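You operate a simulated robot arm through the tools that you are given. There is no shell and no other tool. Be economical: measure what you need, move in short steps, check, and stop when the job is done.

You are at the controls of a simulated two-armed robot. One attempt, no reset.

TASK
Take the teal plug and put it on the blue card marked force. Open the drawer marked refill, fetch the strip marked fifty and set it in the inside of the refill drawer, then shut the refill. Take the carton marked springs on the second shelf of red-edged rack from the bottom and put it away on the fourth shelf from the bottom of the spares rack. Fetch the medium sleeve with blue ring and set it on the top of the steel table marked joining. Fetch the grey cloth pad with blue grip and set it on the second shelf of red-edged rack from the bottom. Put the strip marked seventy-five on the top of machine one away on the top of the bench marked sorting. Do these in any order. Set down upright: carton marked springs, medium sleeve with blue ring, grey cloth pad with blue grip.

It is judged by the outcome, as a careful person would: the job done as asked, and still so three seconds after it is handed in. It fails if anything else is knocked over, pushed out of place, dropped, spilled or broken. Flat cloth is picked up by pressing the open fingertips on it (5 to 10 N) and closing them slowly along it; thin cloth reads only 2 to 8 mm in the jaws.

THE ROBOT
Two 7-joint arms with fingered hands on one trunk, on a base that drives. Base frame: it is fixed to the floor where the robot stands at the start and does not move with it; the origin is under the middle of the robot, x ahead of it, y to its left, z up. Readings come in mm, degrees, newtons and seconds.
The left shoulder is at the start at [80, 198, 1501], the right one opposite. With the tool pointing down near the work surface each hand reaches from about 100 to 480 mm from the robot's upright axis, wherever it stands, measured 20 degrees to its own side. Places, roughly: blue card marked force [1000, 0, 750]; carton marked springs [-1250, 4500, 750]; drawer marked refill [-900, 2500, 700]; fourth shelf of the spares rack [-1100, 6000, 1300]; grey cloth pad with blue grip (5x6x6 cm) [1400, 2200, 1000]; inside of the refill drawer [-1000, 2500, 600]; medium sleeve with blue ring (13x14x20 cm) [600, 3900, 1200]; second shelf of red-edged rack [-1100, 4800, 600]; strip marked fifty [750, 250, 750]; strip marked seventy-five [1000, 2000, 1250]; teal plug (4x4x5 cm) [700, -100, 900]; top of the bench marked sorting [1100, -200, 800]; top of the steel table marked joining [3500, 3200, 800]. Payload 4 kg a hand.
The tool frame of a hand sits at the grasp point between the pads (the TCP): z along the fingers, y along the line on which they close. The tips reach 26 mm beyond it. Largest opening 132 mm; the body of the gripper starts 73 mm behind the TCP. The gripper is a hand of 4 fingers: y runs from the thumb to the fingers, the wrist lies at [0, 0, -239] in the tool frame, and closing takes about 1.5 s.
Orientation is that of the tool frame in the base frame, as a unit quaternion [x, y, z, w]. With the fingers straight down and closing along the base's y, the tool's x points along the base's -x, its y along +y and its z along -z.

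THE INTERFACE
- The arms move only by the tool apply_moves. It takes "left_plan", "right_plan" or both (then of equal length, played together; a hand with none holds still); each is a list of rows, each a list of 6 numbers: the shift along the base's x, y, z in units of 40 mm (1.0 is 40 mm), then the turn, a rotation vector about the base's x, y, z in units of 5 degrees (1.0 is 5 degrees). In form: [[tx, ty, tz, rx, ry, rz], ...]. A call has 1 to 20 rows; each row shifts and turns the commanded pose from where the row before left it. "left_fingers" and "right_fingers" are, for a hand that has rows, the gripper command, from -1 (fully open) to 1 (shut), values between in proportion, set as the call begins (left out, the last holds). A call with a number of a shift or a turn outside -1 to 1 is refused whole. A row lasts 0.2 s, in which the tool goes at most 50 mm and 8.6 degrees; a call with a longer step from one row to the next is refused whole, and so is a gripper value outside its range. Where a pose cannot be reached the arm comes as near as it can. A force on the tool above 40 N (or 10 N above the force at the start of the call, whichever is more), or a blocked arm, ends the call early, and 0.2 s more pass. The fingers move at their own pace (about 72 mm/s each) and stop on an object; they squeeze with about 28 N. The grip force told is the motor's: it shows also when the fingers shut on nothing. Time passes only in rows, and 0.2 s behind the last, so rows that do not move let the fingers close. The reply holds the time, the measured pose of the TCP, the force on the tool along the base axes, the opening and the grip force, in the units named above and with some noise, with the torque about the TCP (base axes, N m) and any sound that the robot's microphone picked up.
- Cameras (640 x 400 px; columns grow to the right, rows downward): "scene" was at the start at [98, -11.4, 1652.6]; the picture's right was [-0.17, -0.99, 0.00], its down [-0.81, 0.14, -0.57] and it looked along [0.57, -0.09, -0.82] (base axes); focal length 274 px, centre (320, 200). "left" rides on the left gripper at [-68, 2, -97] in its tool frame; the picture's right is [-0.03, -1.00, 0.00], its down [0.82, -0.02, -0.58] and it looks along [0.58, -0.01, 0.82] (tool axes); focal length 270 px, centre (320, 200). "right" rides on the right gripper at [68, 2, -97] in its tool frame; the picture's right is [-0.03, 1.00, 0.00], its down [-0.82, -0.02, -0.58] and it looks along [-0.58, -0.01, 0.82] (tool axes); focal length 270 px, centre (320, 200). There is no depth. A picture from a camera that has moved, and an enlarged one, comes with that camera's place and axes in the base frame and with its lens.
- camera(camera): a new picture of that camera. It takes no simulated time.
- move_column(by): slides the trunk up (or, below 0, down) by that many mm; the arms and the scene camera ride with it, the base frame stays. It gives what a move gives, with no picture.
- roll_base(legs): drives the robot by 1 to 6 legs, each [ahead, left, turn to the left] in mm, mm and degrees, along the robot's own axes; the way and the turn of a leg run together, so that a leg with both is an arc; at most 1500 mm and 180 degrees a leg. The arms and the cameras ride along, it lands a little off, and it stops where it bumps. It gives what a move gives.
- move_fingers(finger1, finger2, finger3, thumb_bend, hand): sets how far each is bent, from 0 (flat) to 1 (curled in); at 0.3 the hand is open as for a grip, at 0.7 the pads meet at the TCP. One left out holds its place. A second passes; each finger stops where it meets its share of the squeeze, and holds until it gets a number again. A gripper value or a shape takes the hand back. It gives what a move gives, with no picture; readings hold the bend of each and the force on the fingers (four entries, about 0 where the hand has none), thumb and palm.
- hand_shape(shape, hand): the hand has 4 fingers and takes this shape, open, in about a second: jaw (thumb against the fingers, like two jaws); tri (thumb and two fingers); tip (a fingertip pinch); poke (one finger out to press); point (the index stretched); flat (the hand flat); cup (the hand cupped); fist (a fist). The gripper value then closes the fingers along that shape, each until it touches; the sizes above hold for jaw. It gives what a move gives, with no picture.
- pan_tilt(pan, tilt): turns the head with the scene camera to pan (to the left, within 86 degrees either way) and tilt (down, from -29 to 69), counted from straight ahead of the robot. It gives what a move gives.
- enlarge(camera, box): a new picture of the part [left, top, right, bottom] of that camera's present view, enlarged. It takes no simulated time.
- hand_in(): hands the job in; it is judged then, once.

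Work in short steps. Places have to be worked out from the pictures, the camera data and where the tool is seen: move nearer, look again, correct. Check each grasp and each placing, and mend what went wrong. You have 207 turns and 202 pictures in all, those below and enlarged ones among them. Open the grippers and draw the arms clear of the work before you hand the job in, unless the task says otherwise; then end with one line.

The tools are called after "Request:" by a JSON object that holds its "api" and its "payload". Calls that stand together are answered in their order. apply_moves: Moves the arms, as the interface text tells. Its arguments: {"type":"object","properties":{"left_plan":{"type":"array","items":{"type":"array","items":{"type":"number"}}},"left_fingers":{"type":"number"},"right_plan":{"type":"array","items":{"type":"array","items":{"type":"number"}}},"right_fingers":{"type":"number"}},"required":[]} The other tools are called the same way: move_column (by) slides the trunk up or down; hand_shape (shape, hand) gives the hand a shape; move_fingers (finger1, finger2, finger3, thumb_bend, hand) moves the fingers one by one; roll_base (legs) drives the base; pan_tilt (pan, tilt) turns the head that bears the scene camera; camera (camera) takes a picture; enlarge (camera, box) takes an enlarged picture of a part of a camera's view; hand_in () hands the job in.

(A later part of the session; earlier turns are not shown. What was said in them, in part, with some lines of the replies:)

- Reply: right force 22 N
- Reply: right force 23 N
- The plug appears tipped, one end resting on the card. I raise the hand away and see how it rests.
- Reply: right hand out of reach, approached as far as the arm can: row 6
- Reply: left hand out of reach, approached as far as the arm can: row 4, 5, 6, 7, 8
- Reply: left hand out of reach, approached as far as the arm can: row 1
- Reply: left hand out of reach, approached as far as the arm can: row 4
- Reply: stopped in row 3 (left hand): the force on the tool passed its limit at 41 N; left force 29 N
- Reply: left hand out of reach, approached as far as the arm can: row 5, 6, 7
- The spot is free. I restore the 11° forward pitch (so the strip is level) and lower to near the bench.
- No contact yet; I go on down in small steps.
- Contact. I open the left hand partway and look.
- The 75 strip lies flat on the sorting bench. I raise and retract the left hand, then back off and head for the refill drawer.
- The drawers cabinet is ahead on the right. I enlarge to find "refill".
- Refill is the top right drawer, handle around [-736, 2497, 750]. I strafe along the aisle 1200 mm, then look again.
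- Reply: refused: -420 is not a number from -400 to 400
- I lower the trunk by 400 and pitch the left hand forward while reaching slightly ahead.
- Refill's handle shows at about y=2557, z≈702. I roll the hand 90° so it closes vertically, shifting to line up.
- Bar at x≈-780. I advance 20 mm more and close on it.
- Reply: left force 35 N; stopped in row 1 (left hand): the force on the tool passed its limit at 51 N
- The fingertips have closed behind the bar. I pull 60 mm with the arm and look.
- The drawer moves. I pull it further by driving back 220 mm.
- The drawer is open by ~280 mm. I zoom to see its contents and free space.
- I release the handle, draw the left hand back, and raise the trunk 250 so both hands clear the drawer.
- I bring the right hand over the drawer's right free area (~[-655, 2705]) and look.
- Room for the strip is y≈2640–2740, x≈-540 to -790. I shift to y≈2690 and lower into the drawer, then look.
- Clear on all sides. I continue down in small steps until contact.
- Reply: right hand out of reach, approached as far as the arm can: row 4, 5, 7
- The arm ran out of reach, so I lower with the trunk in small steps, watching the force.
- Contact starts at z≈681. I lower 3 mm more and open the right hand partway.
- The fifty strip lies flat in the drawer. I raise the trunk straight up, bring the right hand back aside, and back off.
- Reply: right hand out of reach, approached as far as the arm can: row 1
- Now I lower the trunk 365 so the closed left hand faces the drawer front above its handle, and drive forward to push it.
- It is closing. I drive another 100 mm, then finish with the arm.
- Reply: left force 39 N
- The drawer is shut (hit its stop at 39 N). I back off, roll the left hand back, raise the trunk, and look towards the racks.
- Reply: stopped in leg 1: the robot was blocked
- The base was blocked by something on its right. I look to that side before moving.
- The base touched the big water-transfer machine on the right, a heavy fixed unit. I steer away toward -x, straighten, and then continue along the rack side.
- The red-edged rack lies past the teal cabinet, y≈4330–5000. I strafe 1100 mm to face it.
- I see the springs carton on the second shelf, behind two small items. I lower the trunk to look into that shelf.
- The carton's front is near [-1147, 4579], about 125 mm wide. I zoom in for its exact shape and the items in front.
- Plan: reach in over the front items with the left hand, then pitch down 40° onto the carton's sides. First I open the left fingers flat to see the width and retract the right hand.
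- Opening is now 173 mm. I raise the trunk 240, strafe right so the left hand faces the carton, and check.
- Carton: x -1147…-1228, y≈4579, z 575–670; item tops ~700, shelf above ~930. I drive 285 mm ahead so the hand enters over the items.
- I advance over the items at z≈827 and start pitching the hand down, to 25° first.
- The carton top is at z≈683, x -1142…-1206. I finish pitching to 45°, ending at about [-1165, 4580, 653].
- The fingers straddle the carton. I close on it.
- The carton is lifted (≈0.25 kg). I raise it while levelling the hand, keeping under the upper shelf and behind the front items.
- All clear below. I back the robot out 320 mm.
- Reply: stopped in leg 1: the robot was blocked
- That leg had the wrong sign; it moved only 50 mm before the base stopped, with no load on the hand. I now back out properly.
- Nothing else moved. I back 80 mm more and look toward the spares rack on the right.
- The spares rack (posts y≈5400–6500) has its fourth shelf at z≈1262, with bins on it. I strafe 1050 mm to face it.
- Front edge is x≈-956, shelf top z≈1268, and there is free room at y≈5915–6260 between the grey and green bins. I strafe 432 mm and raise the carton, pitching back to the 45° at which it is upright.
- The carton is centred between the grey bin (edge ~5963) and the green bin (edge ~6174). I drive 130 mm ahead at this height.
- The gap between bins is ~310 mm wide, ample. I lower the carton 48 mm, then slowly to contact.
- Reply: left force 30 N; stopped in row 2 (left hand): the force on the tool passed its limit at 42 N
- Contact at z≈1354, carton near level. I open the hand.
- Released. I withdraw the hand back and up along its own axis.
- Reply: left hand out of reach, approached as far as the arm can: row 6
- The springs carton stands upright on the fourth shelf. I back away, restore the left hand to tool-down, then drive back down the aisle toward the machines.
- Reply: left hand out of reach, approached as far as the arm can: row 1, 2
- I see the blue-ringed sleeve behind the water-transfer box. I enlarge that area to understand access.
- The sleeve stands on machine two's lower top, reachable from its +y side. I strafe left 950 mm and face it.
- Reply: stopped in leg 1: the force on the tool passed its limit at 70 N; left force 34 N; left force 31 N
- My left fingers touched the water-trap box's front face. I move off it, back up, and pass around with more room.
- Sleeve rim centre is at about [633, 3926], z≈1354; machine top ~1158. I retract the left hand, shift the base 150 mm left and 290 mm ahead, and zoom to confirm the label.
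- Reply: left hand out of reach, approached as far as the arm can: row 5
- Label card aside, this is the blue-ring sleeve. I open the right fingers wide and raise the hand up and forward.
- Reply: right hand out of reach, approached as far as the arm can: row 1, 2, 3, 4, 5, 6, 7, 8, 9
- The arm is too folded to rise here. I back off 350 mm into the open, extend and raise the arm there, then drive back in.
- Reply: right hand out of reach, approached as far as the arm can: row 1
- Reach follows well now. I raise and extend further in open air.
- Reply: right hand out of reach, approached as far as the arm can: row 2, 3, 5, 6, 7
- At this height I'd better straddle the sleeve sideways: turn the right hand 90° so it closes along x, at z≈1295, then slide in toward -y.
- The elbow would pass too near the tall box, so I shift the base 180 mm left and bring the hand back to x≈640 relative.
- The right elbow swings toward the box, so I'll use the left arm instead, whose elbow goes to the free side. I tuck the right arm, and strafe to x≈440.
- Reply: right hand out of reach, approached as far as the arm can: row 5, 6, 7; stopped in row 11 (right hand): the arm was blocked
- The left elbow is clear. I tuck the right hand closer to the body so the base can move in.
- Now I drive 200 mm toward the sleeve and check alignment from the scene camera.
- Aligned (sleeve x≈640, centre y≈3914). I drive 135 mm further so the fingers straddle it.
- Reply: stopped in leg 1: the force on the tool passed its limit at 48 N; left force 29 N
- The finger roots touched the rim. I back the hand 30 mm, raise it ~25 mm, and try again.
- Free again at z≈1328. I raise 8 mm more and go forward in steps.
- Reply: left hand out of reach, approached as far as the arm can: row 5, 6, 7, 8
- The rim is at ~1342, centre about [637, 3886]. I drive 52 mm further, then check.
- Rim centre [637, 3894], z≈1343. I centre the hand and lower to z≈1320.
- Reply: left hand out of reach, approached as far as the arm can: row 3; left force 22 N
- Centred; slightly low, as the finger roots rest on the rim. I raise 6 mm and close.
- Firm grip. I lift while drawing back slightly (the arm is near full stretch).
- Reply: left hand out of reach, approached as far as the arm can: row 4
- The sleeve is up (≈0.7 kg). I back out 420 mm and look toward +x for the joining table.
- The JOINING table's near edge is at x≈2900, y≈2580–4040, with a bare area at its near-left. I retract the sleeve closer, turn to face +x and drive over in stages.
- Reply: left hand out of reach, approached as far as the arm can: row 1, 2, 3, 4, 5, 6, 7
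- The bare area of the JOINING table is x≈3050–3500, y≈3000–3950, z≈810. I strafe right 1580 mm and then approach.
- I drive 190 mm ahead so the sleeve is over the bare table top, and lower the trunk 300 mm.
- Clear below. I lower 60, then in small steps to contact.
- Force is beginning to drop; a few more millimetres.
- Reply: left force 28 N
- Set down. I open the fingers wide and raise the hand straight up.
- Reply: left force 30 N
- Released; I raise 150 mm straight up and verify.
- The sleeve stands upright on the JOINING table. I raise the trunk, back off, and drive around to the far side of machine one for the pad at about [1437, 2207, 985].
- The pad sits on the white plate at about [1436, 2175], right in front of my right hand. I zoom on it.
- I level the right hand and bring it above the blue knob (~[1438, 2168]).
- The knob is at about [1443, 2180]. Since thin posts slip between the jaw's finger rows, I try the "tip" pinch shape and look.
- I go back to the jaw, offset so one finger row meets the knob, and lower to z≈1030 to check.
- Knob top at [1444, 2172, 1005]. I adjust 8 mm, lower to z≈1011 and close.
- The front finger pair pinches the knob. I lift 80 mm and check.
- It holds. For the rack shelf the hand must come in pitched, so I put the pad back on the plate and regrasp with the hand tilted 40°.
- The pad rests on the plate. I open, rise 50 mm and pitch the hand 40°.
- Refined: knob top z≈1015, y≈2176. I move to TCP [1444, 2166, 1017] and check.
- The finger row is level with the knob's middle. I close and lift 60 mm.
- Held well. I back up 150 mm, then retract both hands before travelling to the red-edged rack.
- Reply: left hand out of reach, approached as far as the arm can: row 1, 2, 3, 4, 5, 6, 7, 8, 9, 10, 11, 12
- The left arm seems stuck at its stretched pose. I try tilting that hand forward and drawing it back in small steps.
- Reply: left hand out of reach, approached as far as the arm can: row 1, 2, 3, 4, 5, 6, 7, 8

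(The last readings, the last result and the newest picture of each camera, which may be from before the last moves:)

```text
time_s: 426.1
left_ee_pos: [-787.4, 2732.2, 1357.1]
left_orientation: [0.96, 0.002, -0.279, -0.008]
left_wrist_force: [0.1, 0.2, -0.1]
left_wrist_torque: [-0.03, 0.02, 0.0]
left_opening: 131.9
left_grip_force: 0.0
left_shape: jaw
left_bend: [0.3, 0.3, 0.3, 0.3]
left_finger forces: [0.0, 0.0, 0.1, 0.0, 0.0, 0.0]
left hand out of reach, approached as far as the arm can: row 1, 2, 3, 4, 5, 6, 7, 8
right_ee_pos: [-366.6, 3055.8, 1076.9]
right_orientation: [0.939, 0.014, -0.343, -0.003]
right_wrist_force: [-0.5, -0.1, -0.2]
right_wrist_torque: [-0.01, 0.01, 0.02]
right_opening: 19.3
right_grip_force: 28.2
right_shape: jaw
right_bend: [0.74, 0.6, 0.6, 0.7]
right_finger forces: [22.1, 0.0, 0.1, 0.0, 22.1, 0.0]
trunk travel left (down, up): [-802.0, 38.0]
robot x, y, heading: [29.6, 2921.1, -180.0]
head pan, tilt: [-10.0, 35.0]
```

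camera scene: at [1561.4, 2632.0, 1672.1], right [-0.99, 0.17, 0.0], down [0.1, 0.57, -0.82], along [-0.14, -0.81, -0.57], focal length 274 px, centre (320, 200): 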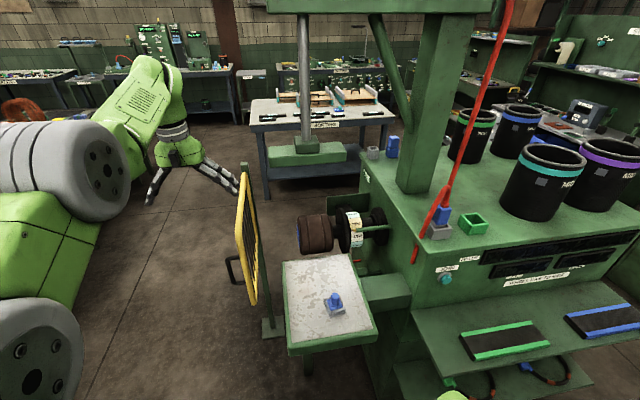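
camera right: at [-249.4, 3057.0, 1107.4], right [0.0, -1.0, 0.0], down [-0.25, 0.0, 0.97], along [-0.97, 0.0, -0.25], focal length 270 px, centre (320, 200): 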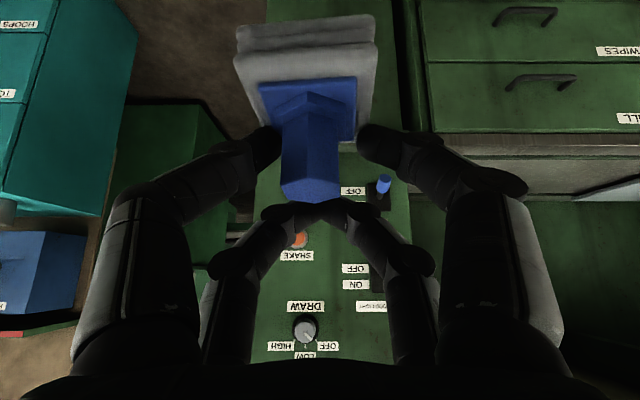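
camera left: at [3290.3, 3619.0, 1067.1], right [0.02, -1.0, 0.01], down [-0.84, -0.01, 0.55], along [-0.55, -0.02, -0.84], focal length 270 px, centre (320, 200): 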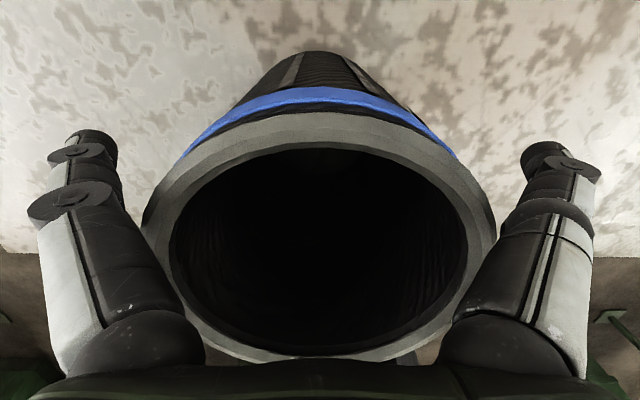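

The left wrist is pinned near full stretch (elbow likely at a singular pose). I back the base 350 mm for room, and stretch the left arm outward/down first to free it.

Request:
{"api": "roll_base", "payload": {"legs": [[-350, 0, 0]]}}

Request:
{"api": "apply_moves", "payload": {"left_plan": [[-0.4, 0, -0.4, 0, 0, 0], [-0.4, 0, -0.6, 0, 0, 0], [0, 0, -0.8, 0, 0, 0], [0, 0, -0.8, 0, 0, 0], [0, 0, -0.8, 0, 0, 0], [0, 0, -0.8, 0, 0, 0]]}}

Request:
{"api": "pan_tilt", "payload": {"pan": 20, "tilt": 45}}

Request:
{"api": "camera", "payload": {"camera": "scene"}}

```text
time_s: 428.4
left_ee_pos: [-444.9, 2731.7, 1354.1]
left_orientation: [0.961, 0.001, -0.276, -0.007]
left_wrist_force: [0.4, 0.1, 0.3]
left_wrist_torque: [0.02, 0.0, 0.02]
left_opening: 132.0
left_grip_force: 0.1
left_shape: jaw
left_bend: [0.3, 0.3, 0.3, 0.3]
left_finger forces: [0.0, 0.0, 0.0, 0.0, 0.0, 0.0]
right_ee_pos: [-20.4, 3057.1, 1076.0]
right_orientation: [0.94, 0.014, -0.34, -0.004]
right_wrist_force: [0.3, 0.4, -0.4]
right_wrist_torque: [-0.03, 0.0, 0.0]
right_opening: 19.3
right_grip_force: 28.1
right_shape: jaw
right_bend: [0.74, 0.6, 0.6, 0.7]
right_finger forces: [22.2, 0.0, 0.1, 0.0, 22.1, 0.1]
trunk travel left (down, up): [-802.0, 38.0]
robot x, y, heading: [374.8, 2921.2, -180.0]
head pan, tilt: [-10.0, 35.0]
```

```text
time_s: 429.8
left_ee_pos: [-466.2, 2733.7, 1187.5]
left_orientation: [0.961, 0.002, -0.278, -0.007]
left_wrist_force: [-0.2, 0.6, -0.1]
left_wrist_torque: [0.0, -0.03, -0.02]
left_opening: 132.0
left_grip_force: 0.0
left_shape: jaw
left_bend: [0.3, 0.3, 0.3, 0.3]
left_finger forces: [0.0, 0.0, 0.1, 0.0, 0.0, 0.1]
left hand out of reach, approached as far as the arm can: row 2
right_ee_pos: [-20.9, 3056.1, 1076.0]
right_orientation: [0.94, 0.014, -0.342, -0.004]
right_wrist_force: [-0.8, -0.7, -0.2]
right_wrist_torque: [-0.01, -0.01, 0.02]
right_opening: 19.6
right_grip_force: 27.9
right_shape: jaw
right_bend: [0.74, 0.6, 0.6, 0.7]
right_finger forces: [22.0, 0.0, 0.1, 0.0, 22.1, 0.0]
trunk travel left (down, up): [-802.0, 38.0]
robot x, y, heading: [376.4, 2921.0, -179.8]
head pan, tilt: [-10.0, 35.0]
```

```text
time_s: 430.8
left_ee_pos: [-465.6, 2734.1, 1189.5]
left_orientation: [0.961, 0.002, -0.278, -0.007]
left_wrist_force: [0.2, -0.6, -0.1]
left_wrist_torque: [0.0, -0.01, -0.02]
left_opening: 131.6
left_grip_force: 0.1
left_shape: jaw
left_bend: [0.3, 0.3, 0.3, 0.3]
left_finger forces: [0.1, 0.1, 0.1, 0.0, 0.1, 0.1]
right_ee_pos: [-19.2, 3056.0, 1076.2]
right_orientation: [0.94, 0.013, -0.342, -0.004]
right_wrist_force: [-0.4, 0.1, -0.9]
right_wrist_torque: [-0.01, 0.03, -0.01]
right_opening: 19.2
right_grip_force: 28.0
right_shape: jaw
right_bend: [0.74, 0.6, 0.6, 0.7]
right_finger forces: [22.1, 0.0, 0.0, 0.1, 22.1, 0.0]
trunk travel left (down, up): [-802.0, 38.0]
robot x, y, heading: [378.0, 2924.9, -180.0]
head pan, tilt: [20.0, 45.0]
```

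```text
48 pictures are left
camera scene: at [266.0, 2893.1, 1657.4], right [-0.34, 0.94, 0.0], down [0.66, 0.24, -0.71], along [-0.66, -0.24, -0.71], focal length 274 px, centre (320, 200)
```

scene: 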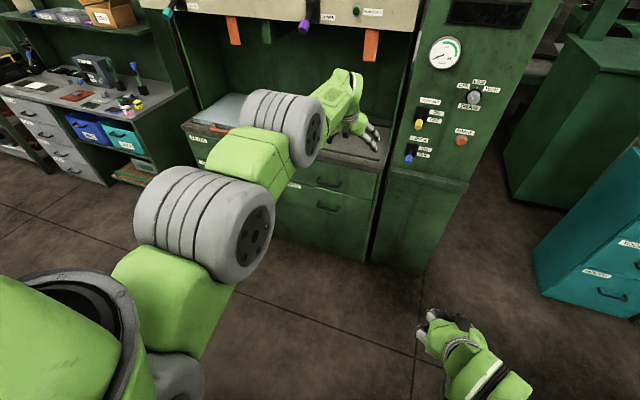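

Freed. I now retract the left hand further down and back.

Request:
{"api": "apply_moves", "payload": {"left_plan": [[0, 0, -0.8, 0, -0.5, 0], [0.3, 0, -0.8, 0, -0.5, 0], [0.7, 0, -0.5, 0, -0.5, 0], [0.8, 0, 0, 0, -0.5, 0], [0.8, 0, 0, 0, -0.5, 0], [0.8, 0, 0, 0, -0.5, 0], [0.8, 0, 0, 0, -0.5, 0], [0.8, 0, 0, 0, -0.5, 0], [0.8, 0, 0, 0, -0.5, 0], [0.8, 0, 0, 0, -0.5, 0], [0.8, 0, 0, 0, -0.5, 0]]}}

```text
time_s: 433.1
left_ee_pos: [-348.4, 2726.8, 1073.0]
left_orientation: [0.999, 0.004, -0.04, -0.006]
left_wrist_force: [0.4, -0.2, 0.2]
left_wrist_torque: [0.05, 0.01, 0.0]
left_opening: 132.0
left_grip_force: 0.0
left_shape: jaw
left_bend: [0.3, 0.3, 0.3, 0.3]
left_finger forces: [0.0, 0.1, 0.0, 0.1, 0.1, 0.1]
left hand out of reach, approached as far as the arm can: row 3, 4, 5, 6, 7, 8, 9, 10, 11
right_ee_pos: [-20.1, 3056.1, 1075.8]
right_orientation: [0.939, 0.013, -0.343, -0.005]
right_wrist_force: [-0.4, 0.3, -0.5]
right_wrist_torque: [0.01, 0.03, 0.0]
right_opening: 19.2
right_grip_force: 27.9
right_shape: jaw
right_bend: [0.74, 0.6, 0.6, 0.7]
right_finger forces: [22.0, 0.0, 0.1, 0.0, 22.1, 0.0]
trunk travel left (down, up): [-802.0, 38.0]
robot x, y, heading: [374.4, 2921.7, -179.8]
head pan, tilt: [20.0, 45.0]
```

It still can't fold inward; I swing the straight arm down along an arc so the elbow can bend properly.

Request:
{"api": "apply_moves", "payload": {"left_plan": [[0.3, 0, -0.9, 0, 0, 0], [0.35, 0, -0.9, 0, 0, 0], [0.35, 0, -0.9, 0, 0, 0], [0.4, 0, -0.9, 0, 0, 0], [0.6, 0, -0.84, 0, 0, 0], [0.64, 0, -0.84, 0, 0, 0], [0.64, 0, -0.84, 0, 0, 0], [0.7, 0, -0.8, 0, 0, 0], [0.8, 0, -0.64, 0, 0, 0], [0.84, 0, -0.64, 0, 0, 0], [0.84, 0, -0.6, 0, 0, 0]]}}

Request:
{"api": "camera", "payload": {"camera": "scene"}}

```text
time_s: 435.6
left_ee_pos: [-165.1, 2740.7, 707.1]
left_orientation: [0.999, 0.005, -0.038, 0.025]
left_wrist_force: [0.2, 0.4, -0.1]
left_wrist_torque: [-0.01, -0.02, 0.0]
left_opening: 132.0
left_grip_force: 0.0
left_shape: jaw
left_bend: [0.3, 0.3, 0.3, 0.3]
left_finger forces: [0.0, 0.1, 0.0, 0.0, 0.1, 0.0]
left hand out of reach, approached as far as the arm can: row 1, 2, 4, 5, 6, 7, 8, 9, 10, 11
right_ee_pos: [-18.7, 3055.7, 1077.2]
right_orientation: [0.94, 0.013, -0.342, -0.004]
right_wrist_force: [0.2, -0.5, -0.1]
right_wrist_torque: [-0.02, 0.0, 0.0]
right_opening: 19.2
right_grip_force: 27.9
right_shape: jaw
right_bend: [0.74, 0.6, 0.6, 0.7]
right_finger forces: [22.2, 0.0, 0.0, 0.1, 22.1, 0.0]
trunk travel left (down, up): [-802.0, 38.0]
robot x, y, heading: [375.1, 2919.9, -180.2]
head pan, tilt: [20.0, 45.0]
```

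```text
47 pictures are left
camera scene: at [265.9, 2892.6, 1657.4], right [-0.34, 0.94, 0.0], down [0.66, 0.24, -0.71], along [-0.66, -0.24, -0.71], focal length 274 px, centre (320, 200)
```

scene: 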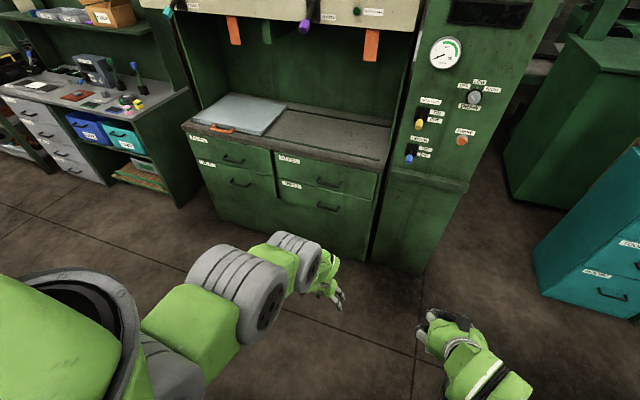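

Now the arm hangs; I try folding it toward the body.

Request:
{"api": "apply_moves", "payload": {"left_plan": [[0.3, 0, 0.5, 0, 0, 0], [0.3, 0, 0.6, 0, 0, 0], [0.3, 0, 0.7, 0, 0, 0], [0.3, 0, 0.7, 0, 0, 0], [0.1, 0, 0.7, 0, 0, 0], [0, 0, 0.7, 0, 0, 0]]}}

```text
time_s: 436.9
left_ee_pos: [-215.9, 2748.6, 763.0]
left_orientation: [0.999, 0.005, -0.037, 0.021]
left_wrist_force: [-0.5, 0.0, 0.7]
left_wrist_torque: [-0.01, -0.02, 0.01]
left_opening: 131.8
left_grip_force: 0.0
left_shape: jaw
left_bend: [0.3, 0.3, 0.3, 0.3]
left_finger forces: [0.0, 0.0, 0.0, 0.0, 0.1, 0.0]
left hand out of reach, approached as far as the arm can: row 1, 2, 3, 4, 5, 6
right_ee_pos: [-20.2, 3057.6, 1077.8]
right_orientation: [0.939, 0.013, -0.343, -0.004]
right_wrist_force: [0.2, 0.9, -0.5]
right_wrist_torque: [0.0, 0.02, -0.01]
right_opening: 19.6
right_grip_force: 28.1
right_shape: jaw
right_bend: [0.74, 0.6, 0.6, 0.7]
right_finger forces: [22.1, 0.1, 0.1, 0.0, 22.1, 0.0]
trunk travel left (down, up): [-802.0, 38.0]
robot x, y, heading: [375.6, 2923.1, -179.9]
head pan, tilt: [20.0, 45.0]
```

I push to full stretch and then fold inward with a sideways component to break the singular pose.

Request:
{"api": "apply_moves", "payload": {"left_plan": [[-0.5, 0, -0.4, 0, 0, 0], [-0.3, 0, -0.3, 0, 0, 0], [0.4, -0.6, 0.3, 0, 0, 0.5], [0.5, -0.7, 0.4, 0, 0, 0.5], [0.6, -0.6, 0.5, 0, 0, 0.5], [0.7, -0.3, 0.6, 0, 0, 0.5], [0.7, 0, 0.6, 0, 0, 0], [0.7, 0, 0.6, 0, 0, 0]]}}

```text
time_s: 438.8
left_ee_pos: [-214.1, 2651.8, 764.9]
left_orientation: [0.995, 0.092, -0.036, 0.025]
left_wrist_force: [0.3, 0.7, -0.2]
left_wrist_torque: [-0.04, 0.0, 0.01]
left_opening: 131.9
left_grip_force: 0.2
left_shape: jaw
left_bend: [0.3, 0.3, 0.3, 0.3]
left_finger forces: [0.0, 0.1, 0.1, 0.0, 0.0, 0.0]
left hand out of reach, approached as far as the arm can: row 1, 2, 3, 4, 5, 6, 7, 8
right_ee_pos: [-19.5, 3056.9, 1076.9]
right_orientation: [0.939, 0.014, -0.342, -0.004]
right_wrist_force: [-0.5, 0.3, -0.5]
right_wrist_torque: [-0.02, 0.0, -0.02]
right_opening: 19.7
right_grip_force: 27.8
right_shape: jaw
right_bend: [0.74, 0.6, 0.6, 0.7]
right_finger forces: [22.0, 0.0, 0.1, 0.0, 22.1, 0.0]
trunk travel left (down, up): [-802.0, 38.0]
robot x, y, heading: [376.0, 2921.4, -180.0]
head pan, tilt: [20.0, 45.0]
```

It won't fold, so I swing the straight left arm out to the left side, out of the way.

Request:
{"api": "apply_moves", "payload": {"left_plan": [[0.235, -0.89, 0.075, 0, 0, 0], [0.235, -0.89, 0.075, 0, 0, 0], [0.235, -0.89, 0.075, 0, 0, 0], [0.235, -0.89, 0.075, 0, 0, 0], [0.235, -0.89, 0.075, 0, 0, 0], [0.38, -0.81, 0.245, 0, 0, 0], [0.38, -0.81, 0.245, 0, 0, 0], [0.38, -0.81, 0.245, 0, 0, 0], [0.38, -0.81, 0.245, 0, 0, 0], [0.38, -0.81, 0.245, 0, 0, 0], [0.515, -0.67, 0.385, 0, 0, 0], [0.515, -0.67, 0.385, 0, 0, 0], [0.515, -0.67, 0.385, 0, 0, 0], [0.515, -0.67, 0.385, 0, 0, 0], [0.515, -0.67, 0.385, 0, 0, 0]]}}

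Request:
{"api": "camera", "payload": {"camera": "scene"}}

```text
time_s: 441.9
left_ee_pos: [2.8, 2185.8, 905.6]
left_orientation: [0.995, 0.091, -0.038, 0.024]
left_wrist_force: [-0.1, 0.0, 0.0]
left_wrist_torque: [-0.03, -0.01, 0.04]
left_opening: 131.8
left_grip_force: 0.2
left_shape: jaw
left_bend: [0.3, 0.3, 0.3, 0.3]
left_finger forces: [0.0, 0.1, 0.0, 0.0, 0.0, 0.0]
left hand out of reach, approached as far as the arm can: row 1, 3, 6, 7, 14, 15
right_ee_pos: [-17.4, 3057.9, 1077.4]
right_orientation: [0.94, 0.013, -0.342, -0.004]
right_wrist_force: [0.6, -0.1, 0.0]
right_wrist_torque: [-0.06, 0.03, -0.03]
right_opening: 19.2
right_grip_force: 28.1
right_shape: jaw
right_bend: [0.74, 0.6, 0.6, 0.7]
right_finger forces: [21.9, 0.1, 0.0, 0.1, 22.1, 0.1]
trunk travel left (down, up): [-802.0, 38.0]
robot x, y, heading: [375.6, 2922.4, -179.7]
head pan, tilt: [20.0, 45.0]
```

```text
46 pictures are left
camera scene: at [266.8, 2892.4, 1657.3], right [-0.34, 0.94, 0.0], down [0.66, 0.24, -0.71], along [-0.66, -0.24, -0.71], focal length 274 px, centre (320, 200)
```

scene: 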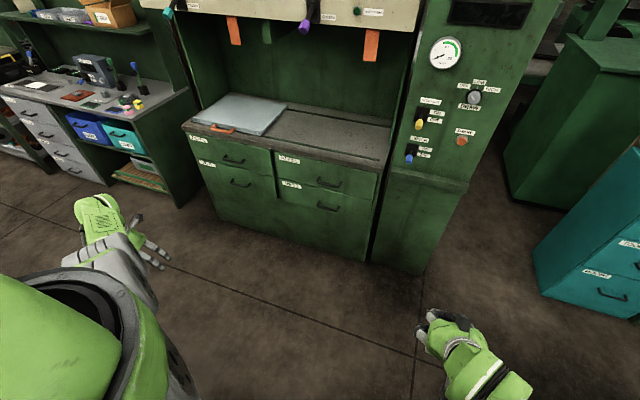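

Now I try folding it from this side pose.

Request:
{"api": "apply_moves", "payload": {"left_plan": [[0, 0.6, 0, 0, 0, 0], [0, 0.6, 0.2, 0, 0, 0], [0, 0.6, 0.3, 0, 0, 0], [0, 0.6, 0.3, 0, 0, 0], [0, 0.6, 0.3, 0, 0, 0], [-0.3, 0.6, 0, 0, 0, 0]]}}

```text
time_s: 443.4
left_ee_pos: [-43.6, 2319.5, 918.5]
left_orientation: [0.995, 0.092, -0.036, 0.025]
left_wrist_force: [0.1, -0.2, 0.1]
left_wrist_torque: [0.0, 0.0, 0.01]
left_opening: 132.0
left_grip_force: 0.0
left_shape: jaw
left_bend: [0.3, 0.3, 0.3, 0.3]
left_finger forces: [0.1, 0.0, 0.1, 0.0, 0.0, 0.0]
left hand out of reach, approached as far as the arm can: row 2, 3, 4, 5
right_ee_pos: [-20.0, 3056.3, 1077.0]
right_orientation: [0.94, 0.012, -0.342, -0.004]
right_wrist_force: [0.1, -0.2, -0.8]
right_wrist_torque: [0.05, 0.05, -0.03]
right_opening: 19.8
right_grip_force: 28.7
right_shape: jaw
right_bend: [0.74, 0.6, 0.6, 0.7]
right_finger forces: [22.1, 0.0, 0.0, 0.0, 22.1, 0.1]
trunk travel left (down, up): [-802.0, 38.0]
robot x, y, heading: [375.6, 2918.9, -179.8]
head pan, tilt: [20.0, 45.0]
```

It is folding now. I continue bringing it in.

Request:
{"api": "apply_moves", "payload": {"left_plan": [[-0.2, 0.7, 0, 0, 0, 0], [-0.1, 0.7, 0, 0, 0, 0], [0, 0.7, 0, 0, 0, 0], [0, 0.7, 0, 0, 0, 0], [0, 0.7, 0, 0, 0, 0], [0.2, 0.5, 0.2, 0, 0, 0], [0.4, 0.2, 0.2, 0, 0, 0]]}}

```text
time_s: 444.9
left_ee_pos: [-31.1, 2486.0, 934.0]
left_orientation: [0.995, 0.092, -0.037, 0.026]
left_wrist_force: [0.2, 0.0, 1.1]
left_wrist_torque: [0.0, 0.01, -0.05]
left_opening: 132.0
left_grip_force: 0.1
left_shape: jaw
left_bend: [0.3, 0.3, 0.3, 0.3]
left_finger forces: [0.0, 0.0, 0.0, 0.0, 0.0, 0.0]
right_ee_pos: [-18.3, 3056.8, 1077.1]
right_orientation: [0.94, 0.013, -0.342, -0.005]
right_wrist_force: [0.5, 0.0, -0.6]
right_wrist_torque: [-0.01, -0.01, -0.01]
right_opening: 19.3
right_grip_force: 27.8
right_shape: jaw
right_bend: [0.74, 0.6, 0.6, 0.7]
right_finger forces: [22.0, 0.0, 0.0, 0.0, 22.1, 0.1]
trunk travel left (down, up): [-802.0, 38.0]
robot x, y, heading: [376.1, 2921.2, -179.9]
head pan, tilt: [20.0, 45.0]
```

Freed for good. I tuck it to a compact pose (≈300 ahead, 250 left).

Request:
{"api": "apply_moves", "payload": {"left_plan": [[0.35, 0.6, 0.2, 0, 0, -0.5], [0.35, 0.6, 0.2, 0, 0, -0.5], [0.35, 0.6, 0.2, 0, 0, -0.5], [0.35, 0.6, 0.2, 0, 0, -0.5], [0.35, 0.6, 0.2, 0, 0, 0], [0.35, 0.6, 0.2, 0, 0, 0], [0.35, 0.6, 0.2, 0, 0, 0], [0.3, 0.4, 0.2, 0, 0, 0]]}}

Request:
{"api": "roll_base", "payload": {"legs": [[720, 0, 0], [0, -1000, 0]]}}

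```text
time_s: 446.7
left_ee_pos: [21.3, 2608.1, 1045.8]
left_orientation: [0.988, 0.08, -0.125, 0.051]
left_wrist_force: [-0.1, -1.0, -0.1]
left_wrist_torque: [0.01, 0.03, 0.02]
left_opening: 131.9
left_grip_force: 0.1
left_shape: jaw
left_bend: [0.3, 0.3, 0.3, 0.3]
left_finger forces: [0.0, 0.1, 0.0, 0.1, 0.0, 0.1]
right_ee_pos: [-19.9, 3056.0, 1078.3]
right_orientation: [0.94, 0.014, -0.342, -0.004]
right_wrist_force: [0.2, 0.8, -0.4]
right_wrist_torque: [0.0, 0.01, 0.0]
right_opening: 19.1
right_grip_force: 28.4
right_shape: jaw
right_bend: [0.74, 0.6, 0.6, 0.7]
right_finger forces: [21.9, 0.0, 0.0, 0.0, 22.2, 0.1]
trunk travel left (down, up): [-802.0, 38.0]
robot x, y, heading: [376.2, 2920.0, -179.6]
head pan, tilt: [20.0, 45.0]
stopped in row 8 (left hand): the arm was blocked; the commanded pose is now the measured one
```

```text
time_s: 455.5
left_ee_pos: [-700.3, 3612.9, 1046.6]
left_orientation: [0.988, 0.075, -0.129, 0.051]
left_wrist_force: [-0.3, 0.3, -0.6]
left_wrist_torque: [0.04, 0.03, 0.0]
left_opening: 131.8
left_grip_force: 0.1
left_shape: jaw
left_bend: [0.3, 0.3, 0.3, 0.3]
left_finger forces: [0.0, 0.0, 0.0, 0.0, 0.0, 0.1]
right_ee_pos: [-733.8, 4063.1, 1077.8]
right_orientation: [0.94, 0.009, -0.342, -0.006]
right_wrist_force: [0.2, 0.7, 0.1]
right_wrist_torque: [-0.03, 0.01, -0.01]
right_opening: 19.2
right_grip_force: 27.8
right_shape: jaw
right_bend: [0.74, 0.6, 0.6, 0.7]
right_finger forces: [22.0, 0.0, 0.0, 0.0, 22.1, 0.0]
trunk travel left (down, up): [-802.0, 38.0]
robot x, y, heading: [-338.8, 3922.8, 179.5]
head pan, tilt: [20.0, 45.0]
```

On to the rack: I strafe 900 mm more and lower the trunk 330.

Request:
{"api": "roll_base", "payload": {"legs": [[0, -900, 0.5]]}}

Request:
{"api": "move_column", "payload": {"by": -330}}

Request:
{"api": "pan_tilt", "payload": {"pan": -8, "tilt": 38}}

Request:
{"api": "camera", "payload": {"camera": "scene"}}

Request:
{"api": "camera", "payload": {"camera": "right"}}

```text
time_s: 460.2
left_ee_pos: [-694.0, 4509.1, 1047.3]
left_orientation: [0.987, 0.077, -0.129, 0.052]
left_wrist_force: [-1.2, -1.0, 0.3]
left_wrist_torque: [0.0, -0.02, -0.03]
left_opening: 131.9
left_grip_force: 0.0
left_shape: jaw
left_bend: [0.3, 0.3, 0.3, 0.3]
left_finger forces: [0.0, 0.0, 0.1, 0.1, 0.0, 0.0]
right_ee_pos: [-730.2, 4958.0, 1077.6]
right_orientation: [0.94, 0.01, -0.342, -0.006]
right_wrist_force: [-0.3, 0.3, -0.7]
right_wrist_torque: [0.01, 0.01, 0.02]
right_opening: 19.0
right_grip_force: 28.0
right_shape: jaw
right_bend: [0.74, 0.6, 0.6, 0.7]
right_finger forces: [22.0, 0.0, 0.1, 0.1, 22.0, 0.0]
trunk travel left (down, up): [-802.0, 38.0]
robot x, y, heading: [-336.4, 4821.0, 179.9]
head pan, tilt: [20.0, 45.0]
```

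```text
time_s: 463.4
left_ee_pos: [-702.5, 4506.6, 711.5]
left_orientation: [0.988, 0.076, -0.124, 0.051]
left_wrist_force: [0.5, -0.4, -0.6]
left_wrist_torque: [0.01, 0.0, -0.02]
left_opening: 131.9
left_grip_force: 0.1
left_shape: jaw
left_bend: [0.3, 0.3, 0.3, 0.3]
left_finger forces: [0.0, 0.0, 0.0, 0.0, 0.1, 0.0]
right_ee_pos: [-737.1, 4957.3, 742.0]
right_orientation: [0.942, 0.012, -0.336, -0.006]
right_wrist_force: [0.1, 0.0, -1.2]
right_wrist_torque: [-0.01, 0.03, 0.01]
right_opening: 19.4
right_grip_force: 28.6
right_shape: jaw
right_bend: [0.74, 0.6, 0.6, 0.7]
right_finger forces: [22.0, 0.0, 0.0, 0.0, 22.1, 0.0]
trunk travel left (down, up): [-472.0, 368.0]
robot x, y, heading: [-337.9, 4819.2, 179.8]
head pan, tilt: [20.0, 45.0]
```

```text
time_s: 464.4
left_ee_pos: [-702.9, 4507.3, 710.8]
left_orientation: [0.988, 0.077, -0.124, 0.051]
left_wrist_force: [0.4, 0.4, -0.6]
left_wrist_torque: [-0.02, -0.01, 0.0]
left_opening: 132.1
left_grip_force: 0.0
left_shape: jaw
left_bend: [0.3, 0.3, 0.3, 0.3]
left_finger forces: [0.0, 0.0, 0.0, 0.0, 0.0, 0.0]
right_ee_pos: [-737.5, 4956.9, 741.6]
right_orientation: [0.942, 0.012, -0.336, -0.007]
right_wrist_force: [-0.6, -0.6, -0.8]
right_wrist_torque: [0.04, 0.01, -0.01]
right_opening: 19.4
right_grip_force: 28.1
right_shape: jaw
right_bend: [0.74, 0.6, 0.6, 0.7]
right_finger forces: [21.9, 0.0, 0.0, 0.0, 22.3, 0.0]
trunk travel left (down, up): [-472.0, 368.0]
robot x, y, heading: [-335.9, 4819.9, 179.9]
head pan, tilt: [-8.0, 38.0]
```

```text
45 pictures are left
camera scene: at [-469.2, 4830.0, 1335.4], right [0.14, 0.99, 0.01], down [0.62, -0.08, -0.78], along [-0.77, 0.11, -0.62], focal length 274 px, centre (320, 200)
```

scene: 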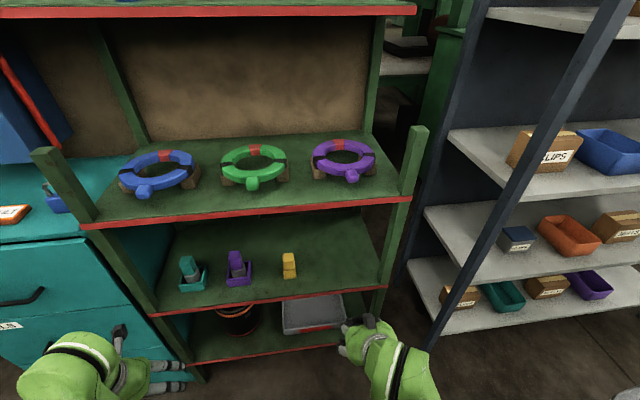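

```text
44 pictures are left
camera right: at [-623.4, 4957.7, 773.2], right [0.0, -1.0, 0.0], down [-0.27, 0.0, 0.96], along [-0.96, 0.0, -0.27], focal length 270 px, centre (320, 200)
```

right: 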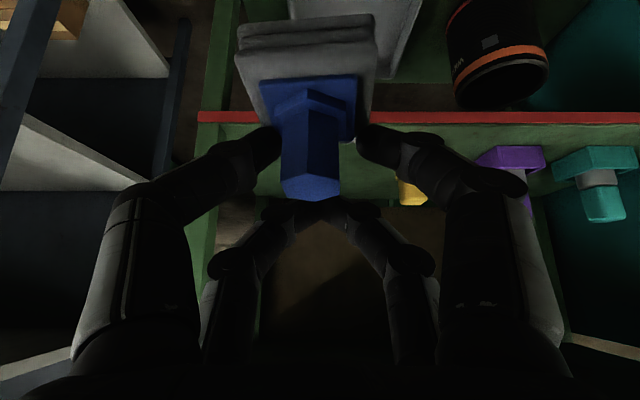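

Free spot: y≈4845–5080 right of the yellow item. I drive 100 mm ahead and reach in with the pad at z≈742.

Request:
{"api": "roll_base", "payload": {"legs": [[100, 0, 0]]}}

Request:
{"api": "apply_moves", "payload": {"right_plan": [[-0.6, 0, 0, 0, 0, 0], [-0.6, 0, 0, 0, 0, 0], [-0.6, 0, 0, 0, 0, 0], [-0.6, 0, 0, 0, 0, 0], [-0.6, 0, 0, 0, 0, 0], [-0.6, 0, 0, 0, 0, 0], [-0.6, 0, 0, 0, 0, 0], [-0.25, 0, 0, 0, 0, 0]]}}

Request:
{"api": "camera", "payload": {"camera": "right"}}

Request:
{"api": "camera", "payload": {"camera": "scene"}}

```text
time_s: 465.5
left_ee_pos: [-803.3, 4506.9, 712.6]
left_orientation: [0.988, 0.077, -0.126, 0.051]
left_wrist_force: [0.9, -0.2, -0.4]
left_wrist_torque: [0.01, 0.01, 0.0]
left_opening: 131.9
left_grip_force: 0.0
left_shape: jaw
left_bend: [0.3, 0.3, 0.3, 0.3]
left_finger forces: [0.0, 0.1, 0.1, 0.0, 0.0, 0.0]
right_ee_pos: [-836.9, 4957.6, 741.4]
right_orientation: [0.942, 0.011, -0.336, -0.007]
right_wrist_force: [0.2, 1.0, -0.4]
right_wrist_torque: [-0.02, 0.05, -0.01]
right_opening: 19.5
right_grip_force: 28.6
right_shape: jaw
right_bend: [0.74, 0.6, 0.6, 0.7]
right_finger forces: [22.0, 0.0, 0.1, 0.0, 22.0, 0.0]
trunk travel left (down, up): [-472.0, 368.0]
robot x, y, heading: [-442.4, 4817.7, 179.7]
head pan, tilt: [-8.0, 38.0]
```

```text
time_s: 467.3
left_ee_pos: [-803.9, 4507.3, 712.5]
left_orientation: [0.988, 0.077, -0.126, 0.051]
left_wrist_force: [0.1, -1.2, 0.2]
left_wrist_torque: [0.06, -0.01, -0.01]
left_opening: 132.2
left_grip_force: 0.0
left_shape: jaw
left_bend: [0.3, 0.3, 0.3, 0.3]
left_finger forces: [0.1, 0.0, 0.0, 0.0, 0.0, 0.0]
right_ee_pos: [-1015.9, 4957.2, 740.7]
right_orientation: [0.942, 0.011, -0.336, -0.007]
right_wrist_force: [-0.4, 0.0, 0.0]
right_wrist_torque: [-0.03, 0.03, 0.03]
right_opening: 19.4
right_grip_force: 28.4
right_shape: jaw
right_bend: [0.74, 0.6, 0.6, 0.7]
right_finger forces: [22.0, 0.0, 0.0, 0.0, 22.2, 0.1]
trunk travel left (down, up): [-472.0, 368.0]
robot x, y, heading: [-435.9, 4822.7, 179.9]
head pan, tilt: [-8.0, 38.0]
```

```text
43 pictures are left
camera right: at [-902.3, 4958.1, 771.6], right [0.0, -1.0, 0.0], down [-0.27, 0.0, 0.96], along [-0.96, 0.0, -0.27], focal length 270 px, centre (320, 200)
```

right: 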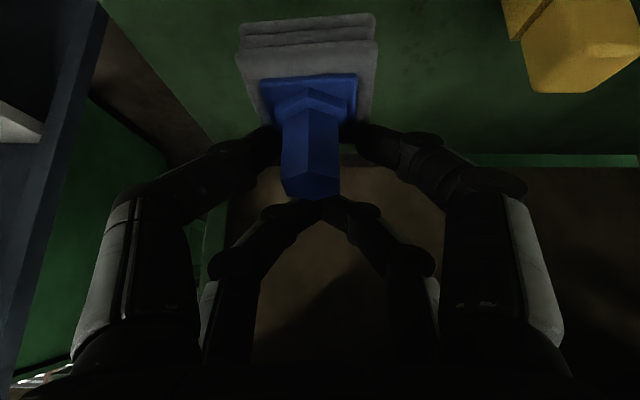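

```text
42 pictures are left
camera scene: at [-569.2, 4830.3, 1336.0], right [0.14, 0.99, 0.01], down [0.62, -0.08, -0.78], along [-0.77, 0.11, -0.62], focal length 274 px, centre (320, 200)
```

scene: 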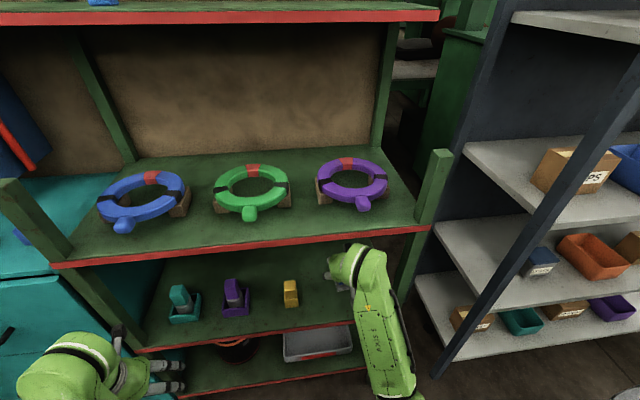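

The pad is over the free shelf area. I lower with the trunk: 80, then small steps.

Request:
{"api": "move_column", "payload": {"by": -75}}

Request:
{"api": "move_column", "payload": {"by": -10}}

Request:
{"api": "move_column", "payload": {"by": -6}}

```text
time_s: 468.4
left_ee_pos: [-804.1, 4507.3, 636.9]
left_orientation: [0.988, 0.077, -0.126, 0.052]
left_wrist_force: [0.7, 0.3, 0.2]
left_wrist_torque: [-0.01, 0.0, 0.02]
left_opening: 132.1
left_grip_force: 0.0
left_shape: jaw
left_bend: [0.3, 0.3, 0.3, 0.3]
left_finger forces: [0.0, 0.0, 0.0, 0.0, 0.1, 0.0]
right_ee_pos: [-1016.0, 4956.8, 663.2]
right_orientation: [0.942, 0.01, -0.336, -0.008]
right_wrist_force: [0.6, -0.1, -0.9]
right_wrist_torque: [0.0, 0.04, -0.02]
right_opening: 19.1
right_grip_force: 27.9
right_shape: jaw
right_bend: [0.74, 0.6, 0.6, 0.7]
right_finger forces: [22.0, 0.0, 0.0, 0.0, 22.3, 0.0]
trunk travel left (down, up): [-397.0, 443.0]
robot x, y, heading: [-436.4, 4823.7, 180.1]
head pan, tilt: [-8.0, 38.0]
```

```text
time_s: 469.0
left_ee_pos: [-802.5, 4507.7, 627.1]
left_orientation: [0.988, 0.076, -0.125, 0.051]
left_wrist_force: [-0.3, 0.3, -0.4]
left_wrist_torque: [0.0, -0.03, -0.01]
left_opening: 132.2
left_grip_force: 0.1
left_shape: jaw
left_bend: [0.3, 0.3, 0.3, 0.3]
left_finger forces: [0.1, 0.0, 0.0, 0.0, 0.0, 0.0]
right_ee_pos: [-1015.7, 4957.9, 653.7]
right_orientation: [0.942, 0.01, -0.336, -0.008]
right_wrist_force: [-0.9, -0.2, 0.0]
right_wrist_torque: [-0.03, -0.02, -0.01]
right_opening: 19.2
right_grip_force: 28.4
right_shape: jaw
right_bend: [0.74, 0.6, 0.6, 0.7]
right_finger forces: [22.0, 0.0, 0.0, 0.0, 22.4, 0.1]
trunk travel left (down, up): [-387.0, 453.0]
robot x, y, heading: [-437.4, 4822.4, 179.5]
head pan, tilt: [-8.0, 38.0]
```

```text
time_s: 469.6
left_ee_pos: [-803.3, 4507.0, 621.8]
left_orientation: [0.988, 0.077, -0.124, 0.052]
left_wrist_force: [0.0, 0.1, -0.5]
left_wrist_torque: [0.01, 0.02, -0.01]
left_opening: 131.9
left_grip_force: 0.1
left_shape: jaw
left_bend: [0.3, 0.3, 0.3, 0.3]
left_finger forces: [0.0, 0.0, 0.0, 0.0, 0.1, 0.0]
right_ee_pos: [-1015.1, 4957.7, 647.7]
right_orientation: [0.942, 0.011, -0.335, -0.007]
right_wrist_force: [-1.3, -1.2, -0.6]
right_wrist_torque: [0.02, 0.0, 0.02]
right_opening: 19.3
right_grip_force: 27.8
right_shape: jaw
right_bend: [0.74, 0.6, 0.6, 0.7]
right_finger forces: [22.0, 0.1, 0.1, 0.1, 22.2, 0.0]
trunk travel left (down, up): [-381.0, 459.0]
robot x, y, heading: [-434.9, 4821.7, 179.7]
head pan, tilt: [-8.0, 38.0]
```

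Request:
{"api": "move_column", "payload": {"by": -5}}

Request:
{"api": "move_column", "payload": {"by": -4}}

Request:
{"api": "camera", "payload": {"camera": "right"}}

```text
time_s: 470.1
left_ee_pos: [-803.3, 4506.7, 616.2]
left_orientation: [0.988, 0.077, -0.124, 0.052]
left_wrist_force: [-0.1, 0.5, 0.7]
left_wrist_torque: [-0.02, -0.01, -0.01]
left_opening: 131.9
left_grip_force: 0.1
left_shape: jaw
left_bend: [0.3, 0.3, 0.3, 0.3]
left_finger forces: [0.0, 0.1, 0.0, 0.1, 0.1, 0.1]
right_ee_pos: [-1015.0, 4958.2, 642.8]
right_orientation: [0.942, 0.011, -0.336, -0.007]
right_wrist_force: [0.0, -0.1, -0.1]
right_wrist_torque: [-0.01, 0.03, -0.03]
right_opening: 19.6
right_grip_force: 27.9
right_shape: jaw
right_bend: [0.74, 0.6, 0.6, 0.7]
right_finger forces: [22.0, 0.0, 0.0, 0.0, 22.2, 0.0]
trunk travel left (down, up): [-376.0, 464.0]
robot x, y, heading: [-439.4, 4818.1, 180.1]
head pan, tilt: [-8.0, 38.0]
```

```text
time_s: 470.6
left_ee_pos: [-803.5, 4507.7, 611.7]
left_orientation: [0.988, 0.077, -0.124, 0.052]
left_wrist_force: [0.0, -0.3, -0.4]
left_wrist_torque: [0.01, 0.02, 0.01]
left_opening: 132.1
left_grip_force: 0.0
left_shape: jaw
left_bend: [0.3, 0.3, 0.3, 0.3]
left_finger forces: [0.0, 0.0, 0.1, 0.0, 0.0, 0.0]
right_ee_pos: [-1016.1, 4958.6, 638.4]
right_orientation: [0.942, 0.011, -0.335, -0.007]
right_wrist_force: [0.5, 0.5, -1.8]
right_wrist_torque: [0.0, 0.04, 0.03]
right_opening: 19.7
right_grip_force: 28.1
right_shape: jaw
right_bend: [0.74, 0.6, 0.6, 0.7]
right_finger forces: [21.9, 0.0, 0.0, 0.1, 22.2, 0.0]
trunk travel left (down, up): [-372.0, 468.0]
robot x, y, heading: [-437.3, 4820.6, 179.9]
head pan, tilt: [-8.0, 38.0]
```

```text
41 pictures are left
camera right: at [-901.9, 4958.4, 670.8], right [0.0, -1.0, 0.0], down [-0.27, 0.0, 0.96], along [-0.96, 0.0, -0.27], focal length 270 px, centre (320, 200)
```

right: 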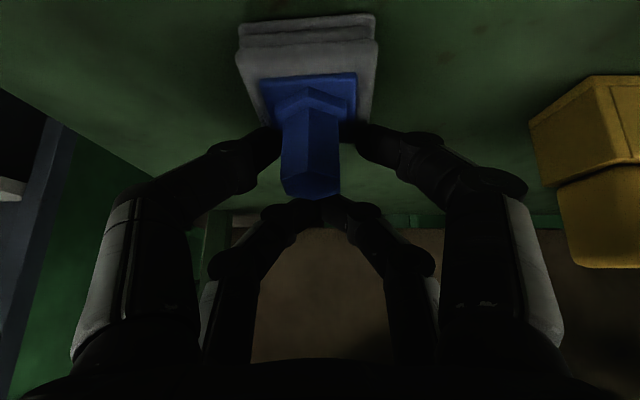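

Pad bottom is ~8 mm above the shelf. A bit more.

Request:
{"api": "move_column", "payload": {"by": -6}}

Request:
{"api": "move_column", "payload": {"by": -4}}

```text
time_s: 471.2
left_ee_pos: [-804.6, 4507.3, 606.0]
left_orientation: [0.988, 0.077, -0.125, 0.052]
left_wrist_force: [0.0, 0.6, 0.5]
left_wrist_torque: [-0.02, 0.02, 0.02]
left_opening: 132.0
left_grip_force: 0.0
left_shape: jaw
left_bend: [0.3, 0.3, 0.3, 0.3]
left_finger forces: [0.0, 0.0, 0.0, 0.0, 0.0, 0.1]
right_ee_pos: [-1016.0, 4957.2, 633.1]
right_orientation: [0.942, 0.011, -0.336, -0.006]
right_wrist_force: [0.0, -0.7, 1.1]
right_wrist_torque: [-0.03, -0.04, -0.04]
right_opening: 19.4
right_grip_force: 28.3
right_shape: jaw
right_bend: [0.74, 0.6, 0.6, 0.7]
right_finger forces: [24.5, 0.1, 0.1, 0.0, 22.4, 0.0]
trunk travel left (down, up): [-366.0, 474.0]
robot x, y, heading: [-439.1, 4821.6, 179.5]
head pan, tilt: [-8.0, 38.0]
```

```text
time_s: 471.7
left_ee_pos: [-804.0, 4508.7, 601.9]
left_orientation: [0.988, 0.077, -0.125, 0.052]
left_wrist_force: [-0.2, 1.5, -0.9]
left_wrist_torque: [-0.05, 0.02, -0.01]
left_opening: 132.1
left_grip_force: 0.0
left_shape: jaw
left_bend: [0.3, 0.3, 0.3, 0.3]
left_finger forces: [0.0, 0.0, 0.1, 0.0, 0.1, 0.0]
right_ee_pos: [-1015.5, 4959.1, 630.6]
right_orientation: [0.941, 0.011, -0.337, -0.007]
right_wrist_force: [2.0, 0.4, 8.7]
right_wrist_torque: [-0.04, -0.12, 0.0]
right_opening: 19.1
right_grip_force: 27.9
right_shape: jaw
right_bend: [0.74, 0.6, 0.6, 0.7]
right_finger forces: [25.9, 0.0, 0.0, 0.0, 23.2, 0.1]
trunk travel left (down, up): [-362.0, 478.0]
robot x, y, heading: [-435.9, 4822.6, 179.6]
head pan, tilt: [-8.0, 38.0]
```

Contact (8.7 N). I open the right hand and look.

Request:
{"api": "apply_moves", "payload": {"right_plan": [[0, 0, 0, 0, 0, 0], [0, 0, 0, 0, 0, 0], [0, 0, 0, 0, 0, 0], [0, 0, 0, 0, 0, 0], [0, 0, 0, 0, 0, 0]], "right_fingers": -0.1}}

Request:
{"api": "camera", "payload": {"camera": "right"}}

```text
time_s: 472.9
left_ee_pos: [-803.2, 4507.8, 601.4]
left_orientation: [0.988, 0.077, -0.124, 0.05]
left_wrist_force: [-1.0, 0.0, -0.1]
left_wrist_torque: [0.01, -0.01, 0.0]
left_opening: 132.1
left_grip_force: 0.1
left_shape: jaw
left_bend: [0.3, 0.3, 0.3, 0.3]
left_finger forces: [0.0, 0.0, 0.0, 0.0, 0.0, 0.0]
right_ee_pos: [-1016.3, 4958.3, 629.5]
right_orientation: [0.942, 0.011, -0.336, -0.007]
right_wrist_force: [-0.8, -0.5, 1.3]
right_wrist_torque: [-0.01, 0.0, -0.02]
right_opening: 71.8
right_grip_force: 0.1
right_shape: jaw
right_bend: [0.72, 0.72, 0.72, 0.7]
right_finger forces: [0.1, 0.1, 0.0, 0.0, 0.0, 0.0]
trunk travel left (down, up): [-362.0, 478.0]
robot x, y, heading: [-435.0, 4822.5, 179.5]
head pan, tilt: [-8.0, 38.0]
```

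```text
40 pictures are left
camera right: at [-901.8, 4958.4, 660.7], right [0.0, -1.0, 0.0], down [-0.27, 0.0, 0.96], along [-0.96, 0.0, -0.27], focal length 270 px, centre (320, 200)
```

right: 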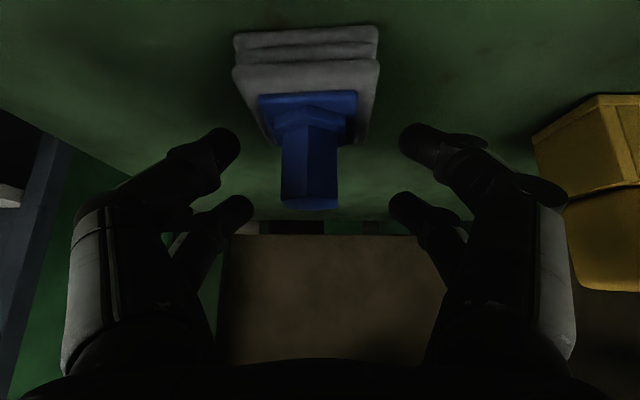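

The pad stands upright on the shelf. I raise the hand 80 mm and back out.

Request:
{"api": "move_column", "payload": {"by": 85}}

Request:
{"api": "roll_base", "payload": {"legs": [[-250, 0, 0]]}}

Request:
{"api": "pan_tilt", "payload": {"pan": 0, "tilt": 30}}

Request:
{"api": "camera", "payload": {"camera": "scene"}}

```text
time_s: 474.1
left_ee_pos: [-802.4, 4506.6, 688.1]
left_orientation: [0.988, 0.077, -0.125, 0.051]
left_wrist_force: [0.7, -0.7, -0.1]
left_wrist_torque: [0.0, 0.0, 0.01]
left_opening: 131.8
left_grip_force: 0.0
left_shape: jaw
left_bend: [0.3, 0.3, 0.3, 0.3]
left_finger forces: [0.0, 0.1, 0.0, 0.0, 0.0, 0.0]
right_ee_pos: [-1014.5, 4956.7, 717.8]
right_orientation: [0.942, 0.011, -0.336, -0.009]
right_wrist_force: [-0.6, -0.4, 0.2]
right_wrist_torque: [0.02, 0.06, 0.02]
right_opening: 71.9
right_grip_force: 0.1
right_shape: jaw
right_bend: [0.72, 0.72, 0.72, 0.7]
right_finger forces: [0.0, 0.0, 0.0, 0.0, 0.0, 0.1]
trunk travel left (down, up): [-447.0, 393.0]
robot x, y, heading: [-436.3, 4824.3, 179.4]
head pan, tilt: [-8.0, 38.0]
```

```text
time_s: 476.0
left_ee_pos: [-552.3, 4504.9, 686.4]
left_orientation: [0.988, 0.077, -0.124, 0.049]
left_wrist_force: [0.0, 0.4, 0.1]
left_wrist_torque: [-0.03, -0.04, 0.01]
left_opening: 132.3
left_grip_force: 0.0
left_shape: jaw
left_bend: [0.3, 0.3, 0.3, 0.3]
left_finger forces: [0.0, 0.0, 0.1, 0.1, 0.1, 0.0]
right_ee_pos: [-765.7, 4955.9, 716.1]
right_orientation: [0.942, 0.011, -0.337, -0.008]
right_wrist_force: [-0.5, 0.4, -0.7]
right_wrist_torque: [0.01, -0.03, -0.02]
right_opening: 72.1
right_grip_force: 0.0
right_shape: jaw
right_bend: [0.72, 0.72, 0.72, 0.7]
right_finger forces: [0.0, 0.1, 0.1, 0.1, 0.0, 0.1]
trunk travel left (down, up): [-447.0, 393.0]
robot x, y, heading: [-183.8, 4822.5, 179.5]
head pan, tilt: [-8.0, 38.0]
```

```text
time_s: 476.6
left_ee_pos: [-551.5, 4505.3, 685.9]
left_orientation: [0.988, 0.077, -0.126, 0.05]
left_wrist_force: [0.5, 0.0, 0.7]
left_wrist_torque: [0.04, -0.01, -0.02]
left_opening: 131.9
left_grip_force: 0.0
left_shape: jaw
left_bend: [0.3, 0.3, 0.3, 0.3]
left_finger forces: [0.1, 0.1, 0.1, 0.0, 0.1, 0.0]
right_ee_pos: [-765.2, 4956.4, 715.3]
right_orientation: [0.941, 0.012, -0.337, -0.007]
right_wrist_force: [0.0, -0.8, -0.3]
right_wrist_torque: [-0.05, -0.01, 0.04]
right_opening: 72.0
right_grip_force: 0.0
right_shape: jaw
right_bend: [0.72, 0.72, 0.72, 0.7]
right_finger forces: [0.1, 0.0, 0.0, 0.1, 0.0, 0.0]
trunk travel left (down, up): [-447.0, 393.0]
robot x, y, heading: [-183.3, 4819.5, 179.7]
head pan, tilt: [0.0, 30.0]
```

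```text
39 pictures are left
camera scene: at [-323.3, 4815.3, 1323.5], right [0.0, 1.0, 0.01], down [0.51, 0.0, -0.86], along [-0.86, 0.01, -0.51], focal length 274 px, centre (320, 200)
```

scene: 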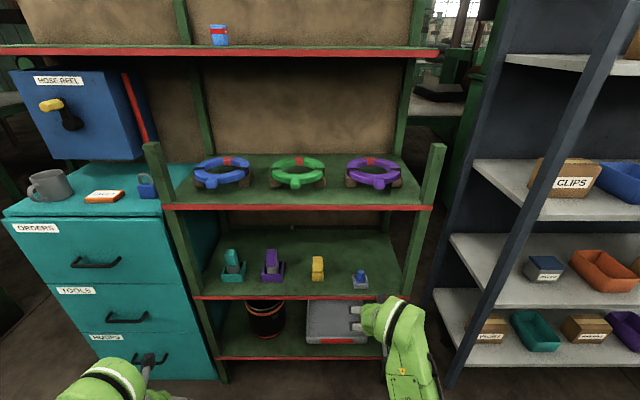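

All six placements are done and the hands are clear of the work. I open the right hand fully and hand in.

Request:
{"api": "apply_moves", "payload": {"right_plan": [[0.3, 0, 0.2, 0, 0, 0], [0.3, 0, 0.2, 0, 0, 0], [0, 0, 0, 0, 0, 0], [0, 0, 0, 0, 0, 0]], "right_fingers": -1}}

Request:
{"api": "hand_in", "payload": {}}

```text
time_s: 477.6
left_ee_pos: [-553.2, 4506.1, 688.1]
left_orientation: [0.988, 0.077, -0.126, 0.051]
left_wrist_force: [-0.6, 0.5, 0.4]
left_wrist_torque: [-0.02, 0.0, 0.0]
left_opening: 132.0
left_grip_force: 0.0
left_shape: jaw
left_bend: [0.3, 0.3, 0.3, 0.3]
left_finger forces: [0.1, 0.0, 0.0, 0.0, 0.0, 0.0]
right_ee_pos: [-741.7, 4955.4, 732.1]
right_orientation: [0.942, 0.012, -0.336, -0.007]
right_wrist_force: [0.6, 0.0, -0.1]
right_wrist_torque: [-0.03, 0.0, 0.0]
right_opening: 131.9
right_grip_force: 0.0
right_shape: jaw
right_bend: [0.3, 0.3, 0.3, 0.3]
right_finger forces: [0.0, 0.1, 0.0, 0.0, 0.0, 0.1]
trunk travel left (down, up): [-447.0, 393.0]
robot x, y, heading: [-185.4, 4821.6, 179.8]
head pan, tilt: [0.0, 30.0]
```

```text
The job is handed in.
```

The job is handed in with all six placements made. The plug lies on its side on the card after tipping on my first set-down, and twice I touched fixed machines on the way (base once, left hand once); I saw nothing moved by either.
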